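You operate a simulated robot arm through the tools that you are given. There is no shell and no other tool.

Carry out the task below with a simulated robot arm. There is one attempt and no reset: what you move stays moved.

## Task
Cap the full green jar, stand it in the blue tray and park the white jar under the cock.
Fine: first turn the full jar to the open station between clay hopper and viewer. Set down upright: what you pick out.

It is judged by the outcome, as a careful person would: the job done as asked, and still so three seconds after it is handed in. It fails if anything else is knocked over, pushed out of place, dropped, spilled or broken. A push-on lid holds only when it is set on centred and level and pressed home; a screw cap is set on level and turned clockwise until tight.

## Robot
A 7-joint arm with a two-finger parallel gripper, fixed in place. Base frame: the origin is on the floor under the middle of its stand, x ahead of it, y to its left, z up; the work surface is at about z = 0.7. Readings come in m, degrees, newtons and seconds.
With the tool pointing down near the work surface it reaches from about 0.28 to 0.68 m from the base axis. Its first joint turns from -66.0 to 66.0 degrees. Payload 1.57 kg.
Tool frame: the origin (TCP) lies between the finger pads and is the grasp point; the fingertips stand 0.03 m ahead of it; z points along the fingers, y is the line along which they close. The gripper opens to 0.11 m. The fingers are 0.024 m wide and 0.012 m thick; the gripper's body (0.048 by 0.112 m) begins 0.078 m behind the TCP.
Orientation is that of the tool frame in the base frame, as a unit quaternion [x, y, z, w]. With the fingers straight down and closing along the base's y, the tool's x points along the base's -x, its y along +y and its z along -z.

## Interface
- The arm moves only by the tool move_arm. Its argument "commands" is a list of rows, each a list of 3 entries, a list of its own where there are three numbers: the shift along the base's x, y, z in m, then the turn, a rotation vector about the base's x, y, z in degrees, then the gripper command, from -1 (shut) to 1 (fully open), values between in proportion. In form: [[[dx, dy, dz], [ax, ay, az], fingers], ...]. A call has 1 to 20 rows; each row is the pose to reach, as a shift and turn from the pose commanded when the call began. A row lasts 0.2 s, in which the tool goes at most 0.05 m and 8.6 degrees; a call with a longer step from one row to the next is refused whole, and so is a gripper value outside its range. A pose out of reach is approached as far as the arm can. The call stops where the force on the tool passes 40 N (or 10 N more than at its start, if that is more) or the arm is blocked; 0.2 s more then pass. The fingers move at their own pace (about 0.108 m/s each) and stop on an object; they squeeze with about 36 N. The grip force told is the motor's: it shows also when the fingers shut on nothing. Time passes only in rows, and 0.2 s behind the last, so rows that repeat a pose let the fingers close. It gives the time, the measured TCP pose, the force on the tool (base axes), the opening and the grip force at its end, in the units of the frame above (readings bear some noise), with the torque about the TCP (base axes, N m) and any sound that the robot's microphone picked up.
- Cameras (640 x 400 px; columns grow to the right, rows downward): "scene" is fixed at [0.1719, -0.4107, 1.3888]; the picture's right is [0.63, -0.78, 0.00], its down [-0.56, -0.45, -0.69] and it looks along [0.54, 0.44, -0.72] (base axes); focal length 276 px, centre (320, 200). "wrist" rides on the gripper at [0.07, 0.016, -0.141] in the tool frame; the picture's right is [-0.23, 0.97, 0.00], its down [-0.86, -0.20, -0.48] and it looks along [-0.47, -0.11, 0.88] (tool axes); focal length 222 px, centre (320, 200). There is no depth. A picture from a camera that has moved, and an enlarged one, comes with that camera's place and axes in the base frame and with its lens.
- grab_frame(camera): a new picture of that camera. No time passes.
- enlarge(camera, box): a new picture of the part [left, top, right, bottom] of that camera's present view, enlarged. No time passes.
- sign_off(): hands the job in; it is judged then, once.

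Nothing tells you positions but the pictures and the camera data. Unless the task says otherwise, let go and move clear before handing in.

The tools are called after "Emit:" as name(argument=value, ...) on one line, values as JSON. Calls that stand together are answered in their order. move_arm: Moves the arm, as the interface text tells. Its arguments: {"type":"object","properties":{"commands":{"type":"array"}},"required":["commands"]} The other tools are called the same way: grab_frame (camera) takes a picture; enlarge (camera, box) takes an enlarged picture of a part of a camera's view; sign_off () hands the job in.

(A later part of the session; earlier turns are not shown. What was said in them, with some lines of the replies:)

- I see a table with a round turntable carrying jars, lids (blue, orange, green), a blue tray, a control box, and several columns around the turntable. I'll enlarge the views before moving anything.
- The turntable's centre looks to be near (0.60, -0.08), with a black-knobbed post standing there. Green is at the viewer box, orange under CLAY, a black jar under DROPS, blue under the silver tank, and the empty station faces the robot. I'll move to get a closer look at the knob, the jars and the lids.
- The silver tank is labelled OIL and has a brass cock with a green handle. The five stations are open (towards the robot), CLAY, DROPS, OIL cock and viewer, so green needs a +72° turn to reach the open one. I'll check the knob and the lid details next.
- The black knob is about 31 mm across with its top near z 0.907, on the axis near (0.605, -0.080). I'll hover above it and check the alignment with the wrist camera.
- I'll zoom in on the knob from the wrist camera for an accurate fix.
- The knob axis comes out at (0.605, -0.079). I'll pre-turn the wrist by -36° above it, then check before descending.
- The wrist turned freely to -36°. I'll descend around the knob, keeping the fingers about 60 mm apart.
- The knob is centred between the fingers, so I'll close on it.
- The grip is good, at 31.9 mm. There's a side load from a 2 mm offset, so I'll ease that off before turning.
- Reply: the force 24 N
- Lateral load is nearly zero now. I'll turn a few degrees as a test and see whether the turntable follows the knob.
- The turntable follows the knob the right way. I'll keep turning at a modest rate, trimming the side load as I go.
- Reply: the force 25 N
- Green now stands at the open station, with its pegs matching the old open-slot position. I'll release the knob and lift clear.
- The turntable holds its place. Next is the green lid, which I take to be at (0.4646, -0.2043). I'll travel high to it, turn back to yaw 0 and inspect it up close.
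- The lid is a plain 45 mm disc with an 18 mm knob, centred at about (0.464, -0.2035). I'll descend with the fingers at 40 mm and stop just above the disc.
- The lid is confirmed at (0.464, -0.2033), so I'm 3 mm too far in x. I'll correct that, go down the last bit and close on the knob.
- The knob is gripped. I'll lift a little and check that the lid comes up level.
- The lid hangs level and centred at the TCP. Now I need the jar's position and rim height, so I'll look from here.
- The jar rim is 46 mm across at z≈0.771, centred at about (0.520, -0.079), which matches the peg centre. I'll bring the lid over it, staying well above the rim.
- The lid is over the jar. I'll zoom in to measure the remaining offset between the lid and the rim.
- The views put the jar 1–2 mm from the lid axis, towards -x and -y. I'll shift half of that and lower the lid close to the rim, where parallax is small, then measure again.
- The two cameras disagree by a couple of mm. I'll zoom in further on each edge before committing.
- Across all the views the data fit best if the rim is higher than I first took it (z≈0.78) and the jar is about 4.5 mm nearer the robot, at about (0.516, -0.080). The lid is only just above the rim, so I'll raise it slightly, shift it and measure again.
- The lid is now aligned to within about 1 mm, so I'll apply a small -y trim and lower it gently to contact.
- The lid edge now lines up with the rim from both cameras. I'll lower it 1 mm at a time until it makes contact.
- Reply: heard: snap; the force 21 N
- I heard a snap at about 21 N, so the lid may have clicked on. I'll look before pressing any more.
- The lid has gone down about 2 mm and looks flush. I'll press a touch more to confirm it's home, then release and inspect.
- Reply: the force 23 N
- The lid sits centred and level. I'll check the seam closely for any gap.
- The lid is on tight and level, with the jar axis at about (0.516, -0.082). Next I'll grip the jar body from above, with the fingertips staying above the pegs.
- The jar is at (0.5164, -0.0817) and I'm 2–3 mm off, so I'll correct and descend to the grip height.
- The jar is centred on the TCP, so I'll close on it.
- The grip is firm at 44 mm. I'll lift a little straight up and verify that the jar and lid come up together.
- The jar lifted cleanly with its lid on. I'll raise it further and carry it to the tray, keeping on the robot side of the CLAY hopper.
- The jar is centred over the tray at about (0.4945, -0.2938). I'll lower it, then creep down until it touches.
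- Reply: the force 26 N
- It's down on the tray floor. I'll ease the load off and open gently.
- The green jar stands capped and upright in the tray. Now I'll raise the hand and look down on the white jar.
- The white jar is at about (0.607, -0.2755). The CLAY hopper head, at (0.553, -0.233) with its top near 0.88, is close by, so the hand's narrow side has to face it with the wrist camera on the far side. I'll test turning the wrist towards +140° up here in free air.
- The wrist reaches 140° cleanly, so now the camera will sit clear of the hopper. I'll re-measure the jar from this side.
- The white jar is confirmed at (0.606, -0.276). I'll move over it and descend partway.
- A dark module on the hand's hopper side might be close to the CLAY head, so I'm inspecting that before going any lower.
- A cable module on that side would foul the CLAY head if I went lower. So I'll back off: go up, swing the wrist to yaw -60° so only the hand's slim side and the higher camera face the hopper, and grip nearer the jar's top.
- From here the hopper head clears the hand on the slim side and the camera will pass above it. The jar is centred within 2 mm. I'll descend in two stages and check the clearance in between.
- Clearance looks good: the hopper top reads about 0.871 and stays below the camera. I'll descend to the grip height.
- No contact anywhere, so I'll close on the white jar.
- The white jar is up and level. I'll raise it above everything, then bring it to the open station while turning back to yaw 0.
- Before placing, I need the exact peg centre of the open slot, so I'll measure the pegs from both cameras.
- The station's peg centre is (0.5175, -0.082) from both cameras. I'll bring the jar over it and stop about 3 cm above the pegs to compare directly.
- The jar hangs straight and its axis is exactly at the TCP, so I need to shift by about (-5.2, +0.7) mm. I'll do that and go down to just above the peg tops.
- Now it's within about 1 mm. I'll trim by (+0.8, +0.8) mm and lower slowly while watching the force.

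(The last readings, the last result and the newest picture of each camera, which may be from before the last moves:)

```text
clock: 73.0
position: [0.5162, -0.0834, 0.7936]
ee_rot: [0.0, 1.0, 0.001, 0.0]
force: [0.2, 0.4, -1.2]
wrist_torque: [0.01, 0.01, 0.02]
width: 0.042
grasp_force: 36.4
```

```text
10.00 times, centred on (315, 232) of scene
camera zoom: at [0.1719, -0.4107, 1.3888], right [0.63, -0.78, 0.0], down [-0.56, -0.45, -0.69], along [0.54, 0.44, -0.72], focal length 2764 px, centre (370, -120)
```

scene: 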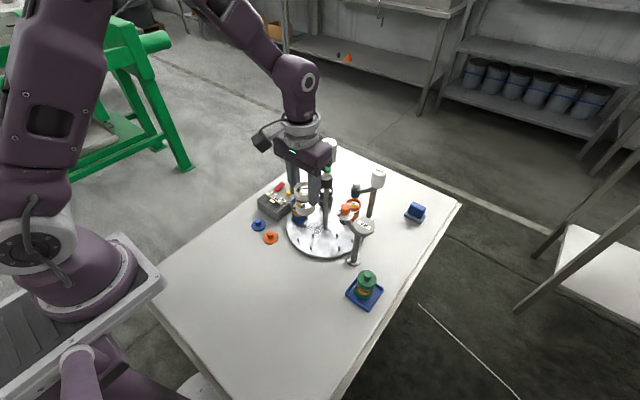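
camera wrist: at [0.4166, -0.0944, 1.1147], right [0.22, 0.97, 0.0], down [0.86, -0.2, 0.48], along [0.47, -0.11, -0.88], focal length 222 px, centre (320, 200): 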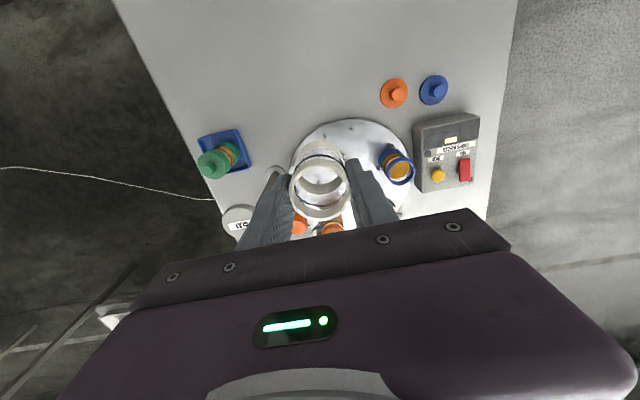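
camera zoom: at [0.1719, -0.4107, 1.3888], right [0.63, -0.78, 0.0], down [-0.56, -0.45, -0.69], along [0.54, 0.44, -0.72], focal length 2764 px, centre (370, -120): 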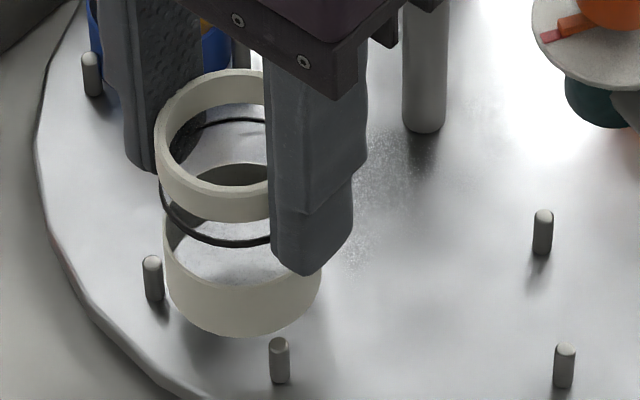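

The jar is sitting evenly between the pegs. I'll continue down to the platform.

Emit:
move_arm(commands=[[[0, 0, -0.003], [0, 0, 0], -1], [[0, 0, -0.006], [0, 0, 0], -1], [[0, 0, -0.008], [0, 0, 0], -1], [[0, 0, -0.008], [0, 0, 0], -1]])

Emit:
enlarge(camera="scene", box=[295, 212, 335, 252])

```text
clock: 74.0
position: [0.5163, -0.0819, 0.786]
ee_rot: [0.0, 1.0, -0.001, 0.0]
force: [0.0, 0.4, -0.8]
wrist_torque: [0.01, -0.01, 0.01]
width: 0.0423
grasp_force: 36.1
```

```text
10.00 times, centred on (315, 232) of scene
camera zoom: at [0.1719, -0.4107, 1.3888], right [0.63, -0.78, 0.0], down [-0.56, -0.45, -0.69], along [0.54, 0.44, -0.72], focal length 2764 px, centre (370, -120)
```

zoom: 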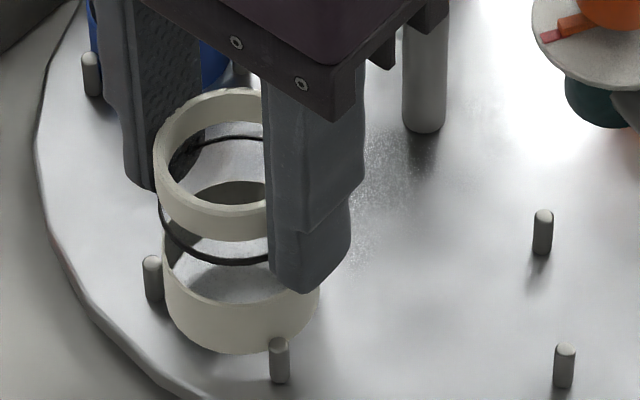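

Emit:
move_arm(commands=[[[0, 0, -0.002], [0, 0, 0], -1], [[0, 0, -0.004], [0, 0, 0], -1], [[0, 0, -0.005], [0, 0, 0], -1], [[0, 0, -0.005], [0, 0, 0], -1]])

```text
clock: 75.0
position: [0.5158, -0.0818, 0.7811]
ee_rot: [-0.001, 1.0, 0.0, 0.0]
force: [0.7, 0.4, -1.2]
wrist_torque: [0.01, -0.01, -0.01]
width: 0.0426
grasp_force: 35.7
```

Emit:
move_arm(commands=[[[0, 0, -0.001], [0, 0, 0], -1], [[0, 0, -0.002], [0, 0, 0], -1], [[0, 0, -0.003], [0, 0, 0], -1], [[0, 0, -0.003], [0, 0, 0], -1]])

```text
clock: 76.0
position: [0.5166, -0.0802, 0.7784]
ee_rot: [0.001, 1.0, 0.0, 0.0]
force: [0.0, -0.1, -1.9]
wrist_torque: [-0.02, -0.01, 0.02]
width: 0.0425
grasp_force: 36.6
```

Emit:
move_arm(commands=[[[0, 0, -0.001], [0, 0, 0], -1], [[0, 0, -0.002], [0, 0, 0], -1], [[0, 0, -0.002], [0, 0, 0], -1]])

Emit:
enlarge(camera="scene", box=[295, 212, 335, 252])

```text
clock: 76.8
position: [0.5161, -0.0828, 0.7766]
ee_rot: [0.0, 1.0, 0.0, 0.001]
force: [-3.9, -1.3, 29.5]
wrist_torque: [-0.15, 0.24, -0.05]
width: 0.0423
grasp_force: 35.9
```

```text
10.00 times, centred on (315, 232) of scene
camera zoom: at [0.1713, -0.4106, 1.3889], right [0.63, -0.78, 0.0], down [-0.56, -0.45, -0.69], along [0.54, 0.44, -0.72], focal length 2764 px, centre (370, -120)
```

zoom: 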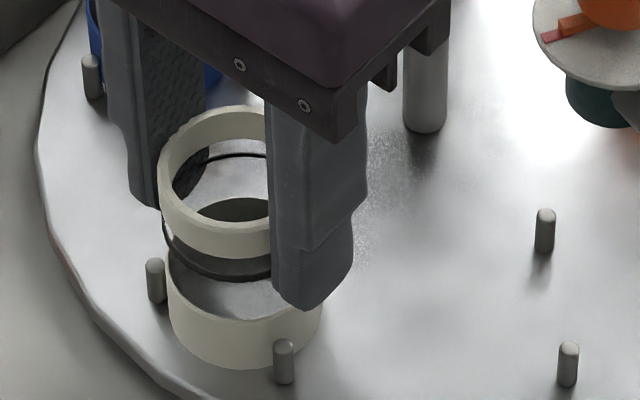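

The jar has touched the platform. I'll ease off, release and lift.

Emit:
move_arm(commands=[[[0, 0, 0.0013], [0, 0, 0], -1], [[0, 0, 0.0013], [0, 0, 0], -1], [[0, 0, 0.0013], [0, 0, 0], 0.0], [[0, 0, 0.0013], [0, 0, 0], 0.2], [[0, 0, 0.0013], [0, 0, 0], 0.2], [[0, 0, 0.03], [0, 0, 0], 0.2], [[0, 0, 0.07], [0, 0, 0], 0.2], [[0, 0, 0.11], [0, 0, 0], 0.2], [[-0.01, 0, 0.15], [0, 0, 0], 0.2], [[-0.04, 0, 0.18], [0, 0, 0], 0.2], [[-0.07, 0, 0.2], [0, 0, 0], 0.2], [[-0.07, 0, 0.2], [0, 0, 0], 0.2]])

Emit:
enlarge(camera="scene", box=[240, 170, 400, 280])

Emit:
enlarge(camera="wrist", box=[260, 110, 420, 220])

```text
clock: 79.4
position: [0.4451, -0.083, 0.9776]
ee_rot: [0.0, 1.0, -0.001, 0.0]
force: [-0.8, -0.2, -0.2]
wrist_torque: [0.01, -0.02, 0.03]
width: 0.0662
grasp_force: 0.0
```

```text
3.64 times, centred on (320, 225) of scene
camera zoom: at [0.1718, -0.4107, 1.3888], right [0.63, -0.78, 0.0], down [-0.56, -0.45, -0.69], along [0.54, 0.44, -0.72], focal length 1005 px, centre (320, 109)
```

zoom: 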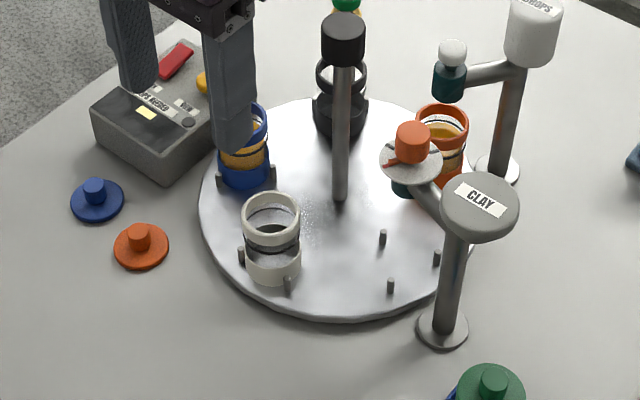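

```text
3.64 times, centred on (340, 165) of wrist
camera zoom: at [0.3771, -0.0667, 1.1186], right [0.23, 0.97, 0.0], down [0.86, -0.2, 0.48], along [0.47, -0.11, -0.88], focal length 808 px, centre (247, 327)
```

zoom: 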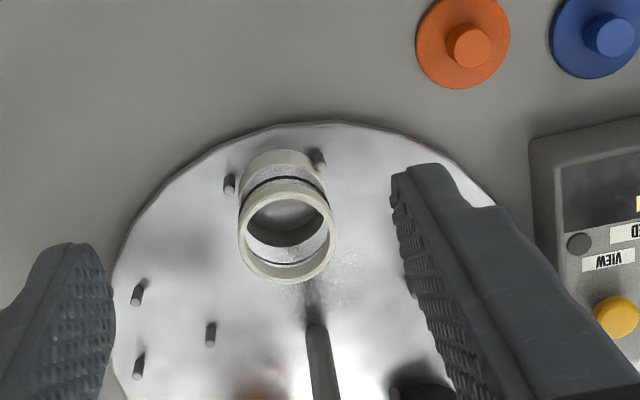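

The white jar sits upright in the open slot. Now I'll turn the table clockwise about 146° (144° plus the slight overshoot) to carry it under the OIL cock. I'll go over the knob with the wrist at +110°, so a single grip covers the whole turn.

Emit:
move_arm(commands=[[[0.02, 0, 0.01], [0, 0, 8], 0.1], [[0.06, 0, 0.022], [0, 0, 16], 0.1], [[0.1, 0.001, 0.022], [0, 0, 24], 0.1], [[0.135, 0.002, 0.022], [0, 0, 32], 0.1], [[0.159, 0.0035, 0.022], [0, 0, 40], 0.1], [[0.159, 0.0035, 0.022], [0, 0, 48], 0.1], [[0.159, 0.0035, 0.022], [0, 0, 56], 0.1], [[0.159, 0.0035, 0.022], [0, 0, 64], 0.1], [[0.159, 0.0035, 0.022], [0, 0, 72], 0.1], [[0.159, 0.0035, 0.022], [0, 0, 80], 0.1], [[0.159, 0.0035, 0.022], [0, 0, 88], 0.1], [[0.159, 0.0035, 0.022], [0, 0, 96], 0.1], [[0.159, 0.0035, 0.022], [0, 0, 104], 0.1], [[0.159, 0.0035, 0.022], [0, 0, 110], 0.1], [[0.159, 0.0035, 0.022], [0, 0, 110], 0.1]])

Emit:
grab_frame(camera="wrist")

Emit:
enlarge(camera="wrist", box=[270, 110, 370, 200])

Emit:
enlarge(camera="scene", box=[260, 100, 400, 200])

```text
clock: 82.6
position: [0.6044, -0.0784, 0.9973]
ee_rot: [0.82, -0.573, 0.001, 0.0]
force: [0.1, -0.1, 0.6]
wrist_torque: [0.02, 0.02, -0.02]
width: 0.0602
grasp_force: 0.0
```

```text
taken
camera wrist: at [0.6137, -0.1491, 1.1385], right [-0.99, -0.12, 0.0], down [-0.11, 0.87, 0.48], along [-0.06, 0.48, -0.88], focal length 222 px, centre (320, 200)
```

wrist: 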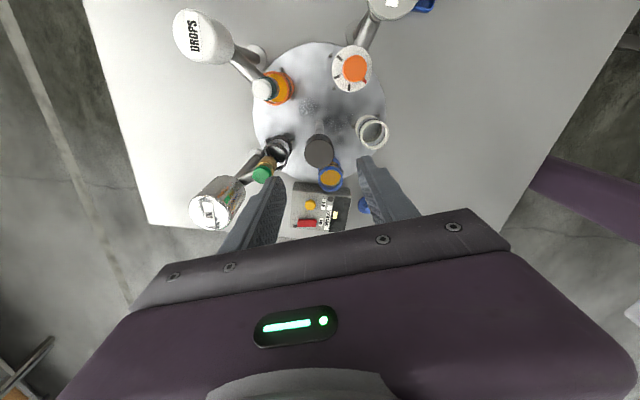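

```text
4.44 times, centred on (320, 155) of wrist
camera zoom: at [0.6137, -0.1491, 1.1385], right [-0.99, -0.12, 0.0], down [-0.11, 0.87, 0.48], along [-0.06, 0.48, -0.88], focal length 987 px, centre (320, 400)
```

zoom: 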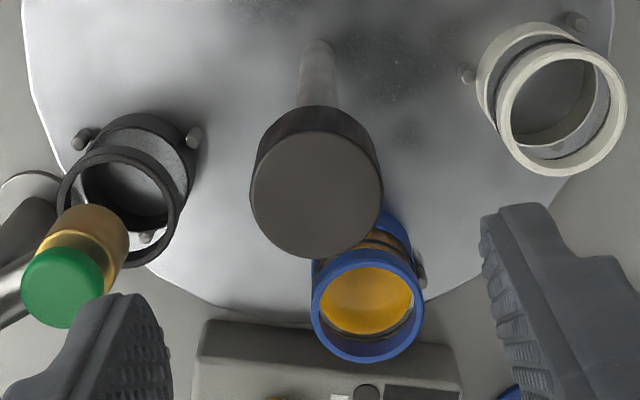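

```text
4.00 times, centred on (330, 150) of scene
camera zoom: at [0.1719, -0.4107, 1.3888], right [0.63, -0.78, 0.0], down [-0.56, -0.45, -0.69], along [0.54, 0.44, -0.72], focal length 1106 px, centre (280, 400)
```

zoom: 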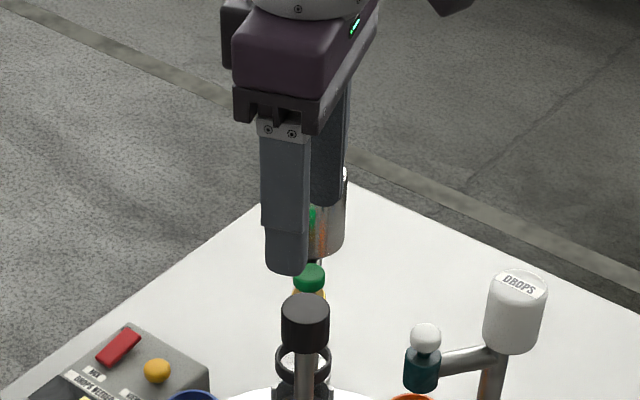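

Emit:
move_arm(commands=[[[0.0008, -0.0012, -0.03], [0, 0, 0], 0.1], [[0.0008, -0.0012, -0.06], [0, 0, 0], 0.1], [[0.0008, -0.0012, -0.085], [0, 0, 0], 0.1], [[0.0008, -0.0012, -0.104], [0, 0, 0], 0.1], [[0.0008, -0.0012, -0.104], [0, 0, 0], 0.1]])

Emit:
enlarge(camera="wrist", box=[250, 110, 390, 240])

Emit:
enlarge(camera="scene", box=[270, 120, 390, 210])

```text
clock: 83.8
position: [0.6047, -0.0807, 0.8933]
ee_rot: [0.819, -0.574, 0.0, 0.0]
force: [-0.2, 0.7, -0.8]
wrist_torque: [0.0, -0.01, 0.01]
width: 0.0604
grasp_force: 0.1
```

```text
3.08 times, centred on (320, 175) of wrist
camera zoom: at [0.6147, -0.1502, 1.035], right [-0.99, -0.12, 0.0], down [-0.11, 0.87, 0.48], along [-0.06, 0.47, -0.88], focal length 684 px, centre (320, 277)
```

zoom: 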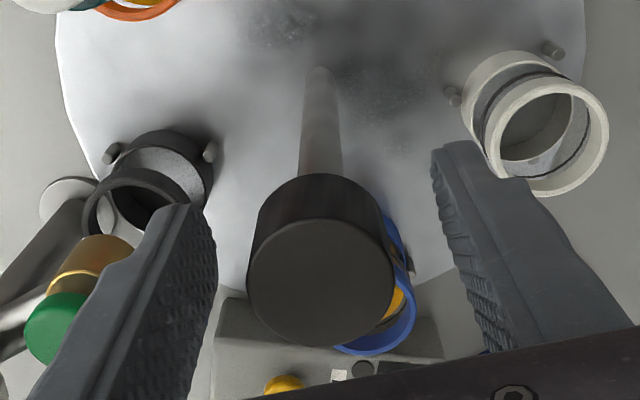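

```text
4.44 times, centred on (330, 165) of scene
camera zoom: at [0.1719, -0.4107, 1.3888], right [0.63, -0.78, 0.0], down [-0.56, -0.45, -0.69], along [0.54, 0.44, -0.72], focal length 1228 px, centre (276, 356)
```

zoom: 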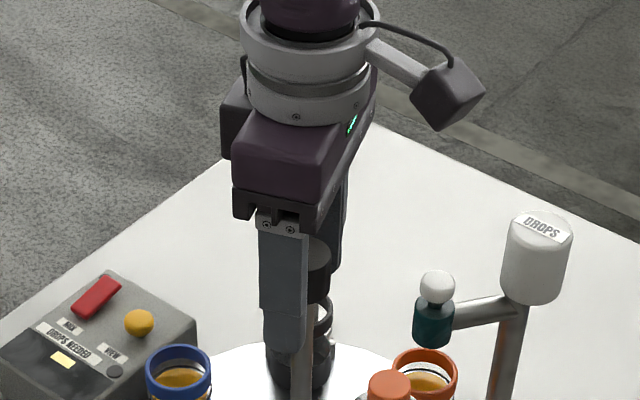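

Emit:
move_arm(commands=[[[0, 0, 0], [0, 0, 0], -0.2], [[0, 0, 0], [0, 0, 0], -1], [[0, 0, 0], [0, 0, 0], -1]])

```text
clock: 84.6
position: [0.6048, -0.0793, 0.8941]
ee_rot: [0.819, -0.573, 0.0, 0.0]
force: [-1.2, 0.3, -1.5]
wrist_torque: [-0.13, -0.54, 0.01]
width: 0.0317
grasp_force: 40.0
```

The grip carries almost no side load. I'll turn clockwise in chunks and watch the forces.

Emit:
move_arm(commands=[[[0, 0, 0], [0, 0, -2], -1], [[0, 0, 0], [0, 0, -6], -1], [[0, 0, 0], [0, 0, -10], -1], [[0, 0, 0], [0, 0, -14], -1], [[0, 0, 0], [0, 0, -18], -1], [[0, 0, 0], [0, 0, -20], -1], [[0, 0, 0], [0, 0, -20], -1]])

Emit:
enlarge(camera="scene", box=[240, 170, 400, 280])

```text
clock: 86.2
position: [0.6046, -0.0802, 0.8943]
ee_rot: [-0.707, 0.707, 0.0, 0.0]
force: [-5.2, -1.2, 4.5]
wrist_torque: [0.5, -0.34, -0.02]
width: 0.0316
grasp_force: 41.0
```

```text
3.64 times, centred on (320, 225) of scene
camera zoom: at [0.1716, -0.4107, 1.3888], right [0.63, -0.78, 0.0], down [-0.56, -0.45, -0.69], along [0.54, 0.44, -0.72], focal length 1005 px, centre (320, 109)
```

zoom: 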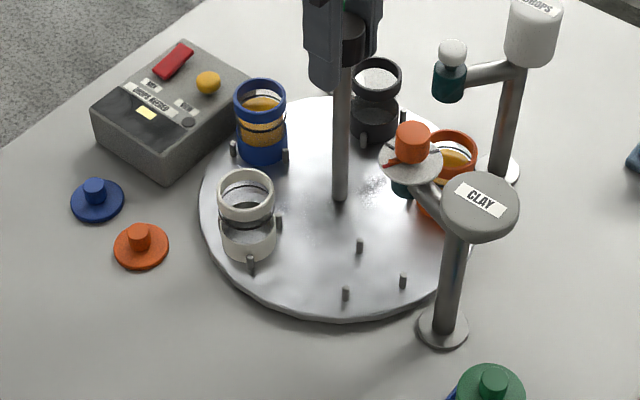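

Emit:
move_arm(commands=[[[-0.0004, 0, 0.0], [0, 0, -2], -1], [[-0.0004, 0, 0.0], [0, 0, -6], -1], [[-0.0004, 0, 0.0], [0, 0, -10], -1], [[-0.0004, 0, 0.0], [0, 0, -14], -1], [[-0.0004, 0, 0.0], [0, 0, -18], -1], [[-0.0004, 0, 0], [0, 0, -22], -1], [[-0.0004, 0, 0], [0, 0, -26], -1], [[-0.0004, 0, 0], [0, 0, -30], -1], [[-0.0004, 0, 0], [0, 0, -30], -1]])

```text
clock: 88.2
position: [0.6049, -0.0796, 0.8942]
ee_rot: [-0.5, 0.866, 0.0, 0.0]
force: [10.7, 0.1, 0.0]
wrist_torque: [-0.36, -0.11, -0.03]
width: 0.0321
grasp_force: 40.5
```

Emit:
move_arm(commands=[[[0.0006, 0, 0.0], [0, 0, -2], -1], [[0.0006, 0, 0.0], [0, 0, -6], -1], [[0.0006, 0, 0.0], [0, 0, -10], -1], [[0.0006, 0, 0.0], [0, 0, -14], -1], [[0.0006, 0, 0.0], [0, 0, -18], -1], [[0.0006, 0, 0], [0, 0, -22], -1], [[0.0006, 0, 0], [0, 0, -26], -1], [[0.0006, 0, 0], [0, 0, -30], -1], [[0.0006, 0, 0], [0, 0, -30], -1]])

Emit:
enlarge(camera="scene", box=[240, 170, 400, 280])

```text
clock: 90.2
position: [0.6054, -0.0798, 0.8941]
ee_rot: [-0.258, 0.966, 0.001, -0.001]
force: [-11.4, 2.5, 6.0]
wrist_torque: [0.2, -0.53, -0.04]
width: 0.0319
grasp_force: 39.9
```

```text
3.64 times, centred on (320, 225) of scene
camera zoom: at [0.1714, -0.4106, 1.3889], right [0.63, -0.78, 0.0], down [-0.56, -0.45, -0.69], along [0.54, 0.44, -0.72], focal length 1005 px, centre (320, 109)
```

zoom: 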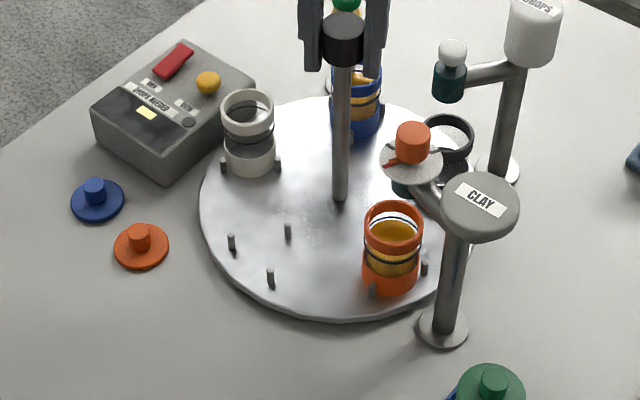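

Emit:
move_arm(commands=[[[-0.0006, 0, 0.0], [0, 0, -2], -1], [[-0.0006, 0, 0.0], [0, 0, -6], -1], [[-0.0006, 0, 0.0], [0, 0, -10], -1], [[-0.0006, 0, 0.0], [0, 0, -14], -1], [[-0.0006, 0, 0.0], [0, 0, -18], -1], [[-0.0006, 0, 0], [0, 0, -22], -1], [[-0.0006, 0, 0], [0, 0, -26], -1], [[-0.0006, 0, 0], [0, 0, -30], -1], [[-0.0006, 0, 0], [0, 0, -30], -1]])

```text
clock: 92.2
position: [0.605, -0.0791, 0.8951]
ee_rot: [0.0, 1.0, 0.001, 0.0]
force: [-1.5, 11.5, -7.2]
wrist_torque: [-0.35, -0.3, -0.08]
width: 0.0316
grasp_force: 40.1
```

Emit:
move_arm(commands=[[[0, 0.0006, -0.0003], [0, 0, -2], -1], [[0, 0.0006, -0.0003], [0, 0, -6], -1], [[0, 0.0006, -0.0003], [0, 0, -10], -1], [[0, 0.0006, -0.0003], [0, 0, -14], -1], [[0, 0.0006, -0.0003], [0, 0, -18], -1], [[0, 0.0006, -0.0003], [0, 0, -22], -1], [[0, 0.0006, -0.0003], [0, 0, -26], -1], [[0, 0.0006, -0.0003], [0, 0, -30], -1], [[0, 0.0006, -0.0003], [0, 0, -30], -1]])

Emit:
grab_frame(camera="wrist")

Emit:
enlarge(camera="scene", box=[240, 170, 400, 280])

Emit:
enlarge(camera="wrist", box=[210, 10, 450, 220])

```text
clock: 94.2
position: [0.6047, -0.079, 0.894]
ee_rot: [0.259, 0.966, 0.0, 0.0]
force: [-7.7, 7.7, 18.4]
wrist_torque: [0.06, 0.8, -0.01]
width: 0.0315
grasp_force: 40.5
```

```text
taken
camera wrist: at [0.5534, -0.0299, 1.035], right [0.68, 0.73, 0.0], down [0.64, -0.6, 0.48], along [0.35, -0.33, -0.88], focal length 222 px, centre (320, 200)
```

wrist: 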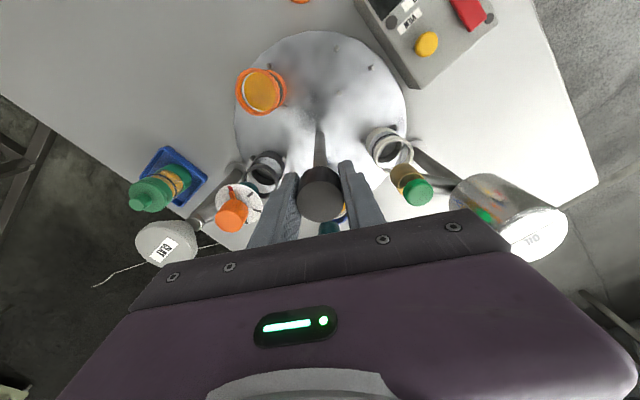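

```text
3.64 times, centred on (320, 225) of scene
camera zoom: at [0.1713, -0.4105, 1.3889], right [0.63, -0.78, 0.0], down [-0.56, -0.45, -0.69], along [0.54, 0.44, -0.72], focal length 1005 px, centre (320, 109)
```

zoom: 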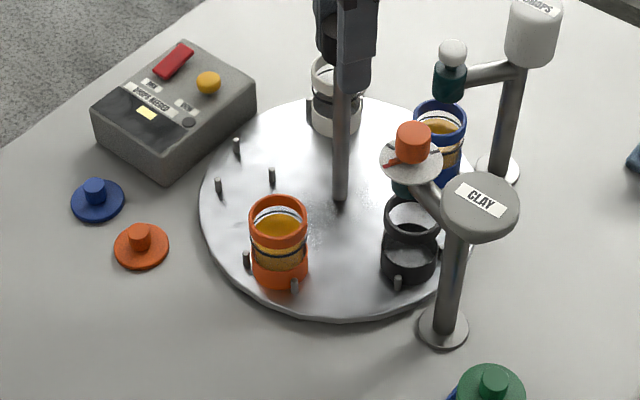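

```text
1.90 times, centred on (330, 115) of wrist
camera zoom: at [0.5534, -0.0299, 1.035], right [0.68, 0.73, 0.0], down [0.64, -0.6, 0.48], along [0.35, -0.33, -0.88], focal length 423 px, centre (301, 362)
```

zoom: 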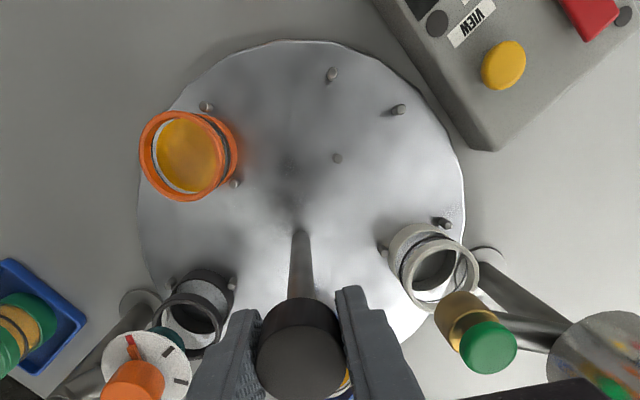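

Nearly there. I'll finish the last few degrees, then check against the original peg positions.

Emit:
move_arm(commands=[[[-0.0003, 0.0003, 0.0003], [0, 0, -2], -1], [[-0.0003, 0.0003, 0.0005], [0, 0, -4], -1], [[-0.0003, 0.0003, 0.0005], [0, 0, -5.5], -1], [[-0.0003, 0.0003, 0.0005], [0, 0, -5.5], -1]])

Emit:
enlarge(camera="scene", box=[240, 180, 400, 280])

Emit:
enlarge(camera="wrist", box=[210, 10, 450, 220])

```text
clock: 95.2
position: [0.6049, -0.0791, 0.8944]
ee_rot: [0.305, 0.952, -0.001, 0.001]
force: [6.6, 3.5, 5.6]
wrist_torque: [0.02, 0.37, 0.0]
width: 0.0317
grasp_force: 40.4
```

```text
4.00 times, centred on (320, 230) of scene
camera zoom: at [0.1719, -0.4106, 1.3888], right [0.63, -0.78, 0.0], down [-0.56, -0.45, -0.69], along [0.54, 0.44, -0.72], focal length 1106 px, centre (320, 80)
```

zoom: 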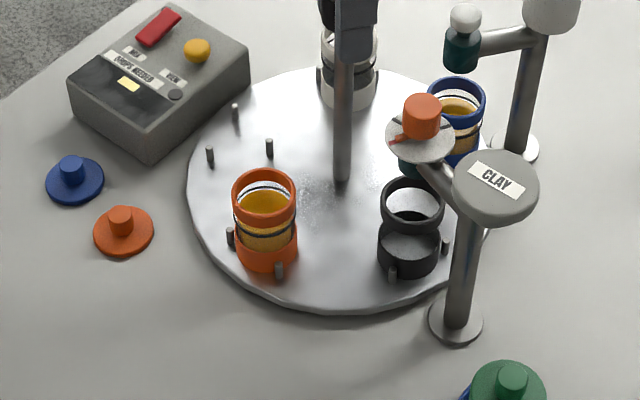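

```text
1.90 times, centred on (330, 115) of wrist
camera zoom: at [0.5581, -0.0251, 1.0349], right [0.75, 0.66, 0.0], down [0.58, -0.66, 0.48], along [0.32, -0.36, -0.88], focal length 423 px, centre (301, 362)
```

zoom: 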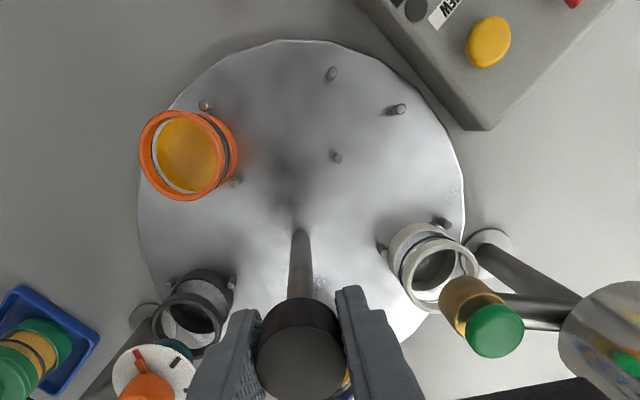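

The pegs now match their original positions, so the stations are aligned and the white jar is under the cock. I'll release the knob and rise clear.

Emit:
move_arm(commands=[[[0, 0, 0], [0, 0, 0], -0.3], [[0, 0, 0], [0, 0, 0], 0.1], [[0, 0, 0], [0, 0, 0], 0.1], [[0, 0, 0.03], [0, 0, 0], 0.1], [[0, 0, 0.07], [0, 0, 0], 0.1], [[0, 0, 0.11], [0, 0, 0], 0.1], [[-0.04, 0, 0.14], [0, 0, 7], 0.1], [[-0.08, 0, 0.16], [0, 0, 14], 0.1], [[-0.12, 0, 0.18], [0, 0, 21], 0.1], [[-0.16, 0, 0.2], [0, 0, 28], 0.1], [[-0.2, 0, 0.2], [0, 0, 35], 0.1], [[-0.2, 0, 0.2], [0, 0, 35], 0.1]])

Emit:
grab_frame(camera="scene")

Emit:
grab_frame(camera="wrist")

Emit:
enlarge(camera="scene", box=[240, 180, 400, 280])

Emit:
enlarge(camera="scene", box=[290, 120, 370, 220])

Emit:
enlarge(camera="scene", box=[320, 240, 410, 320])

```text
clock: 97.8
position: [0.4043, -0.0795, 1.0975]
ee_rot: [0.004, 1.0, 0.0, 0.0]
force: [0.5, 0.1, 0.0]
wrist_torque: [0.01, 0.03, -0.02]
width: 0.0602
grasp_force: 0.0
```

```text
taken
```

scene: 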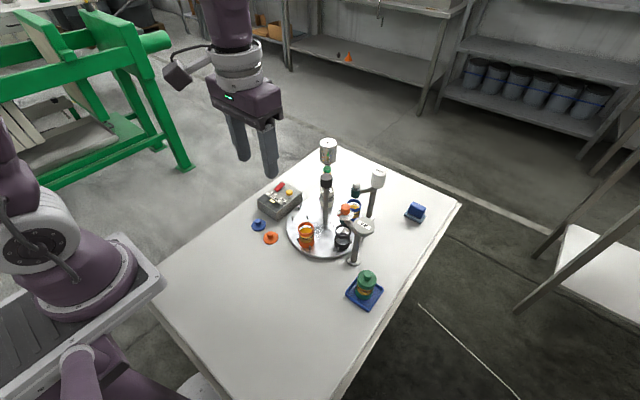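

```text
taken
camera wrist: at [0.3346, -0.0621, 1.239], right [0.23, 0.97, 0.0], down [0.85, -0.21, 0.48], along [0.47, -0.11, -0.88], focal length 222 px, centre (320, 200)
```

wrist: 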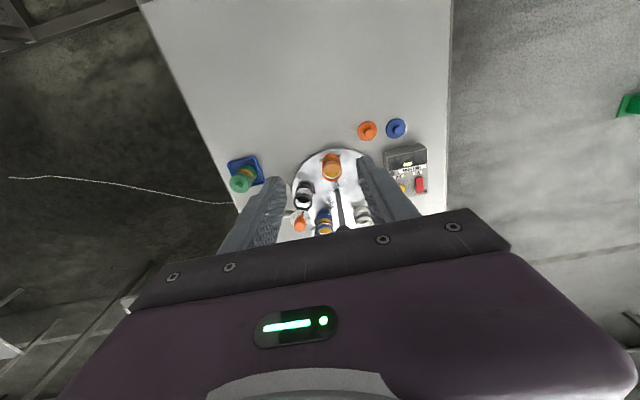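

```text
4.00 times, centred on (320, 230) of scene
camera zoom: at [0.1718, -0.4107, 1.3888], right [0.63, -0.78, 0.0], down [-0.56, -0.45, -0.69], along [0.54, 0.44, -0.72], focal length 1106 px, centre (320, 80)
```

zoom: 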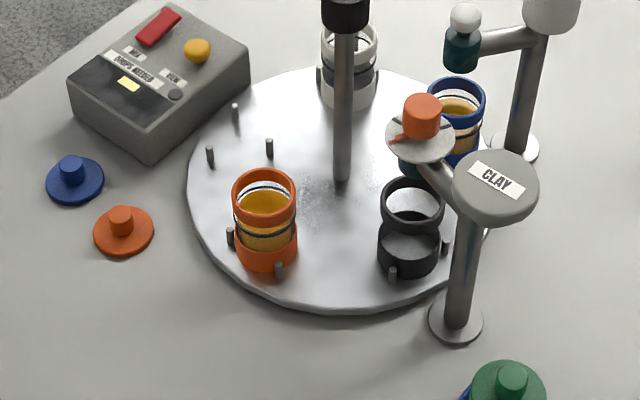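

```text
4.00 times, centred on (330, 170) of scene
camera zoom: at [0.1718, -0.4107, 1.3888], right [0.63, -0.78, 0.0], down [-0.56, -0.45, -0.69], along [0.54, 0.44, -0.72], focal length 1106 px, centre (280, 320)
```

zoom: 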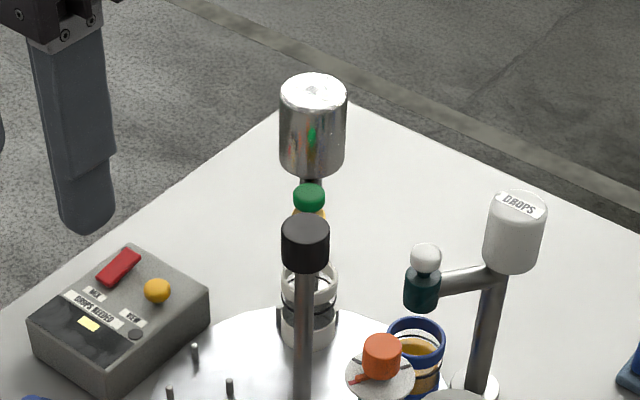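

```text
5.00 times, centred on (365, 280) of scene
camera zoom: at [0.1718, -0.4107, 1.3888], right [0.63, -0.78, 0.0], down [-0.56, -0.45, -0.69], along [0.54, 0.44, -0.72], focal length 1382 px, centre (95, -200)
```

zoom: 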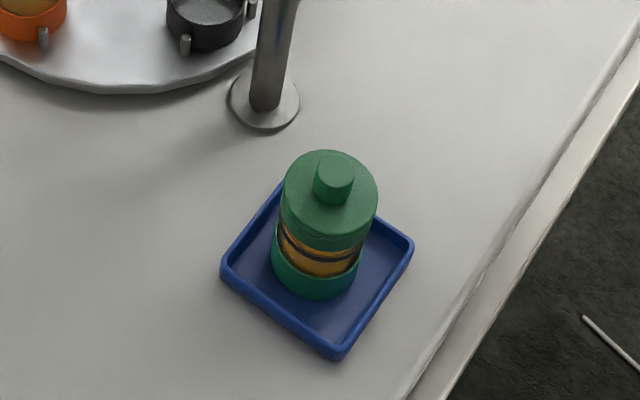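

The green jar is capped and upright in the blue tray. The white jar stands upright under the OIL cock with the stations realigned, everything else is standing, and the gripper is empty and clear. I'm handing the job in.

Emit:
sign_off()

```text
The job is handed in.
```

The job is done and handed in; I haven't seen a verdict on it.

- **Green jar:** I turned it to the open station, pushed its lid on and set it upright in the blue tray. The lid snapped at about 21 N and sat level with a tight seam, and it stayed on when I lifted the jar.
- **White jar:** it stands upright in its slot under the OIL cock. The turntable pegs are back where they were at the start, so the stations line up.
- **Other jars:** turning the table to park the white jar moved them on. Orange is now at the open station, black under CLAY, blue under DROPS, and the viewer station is empty.

I saw nothing knocked over, spilled or pushed out of place, and the arm ended clear of the table with an empty gripper.
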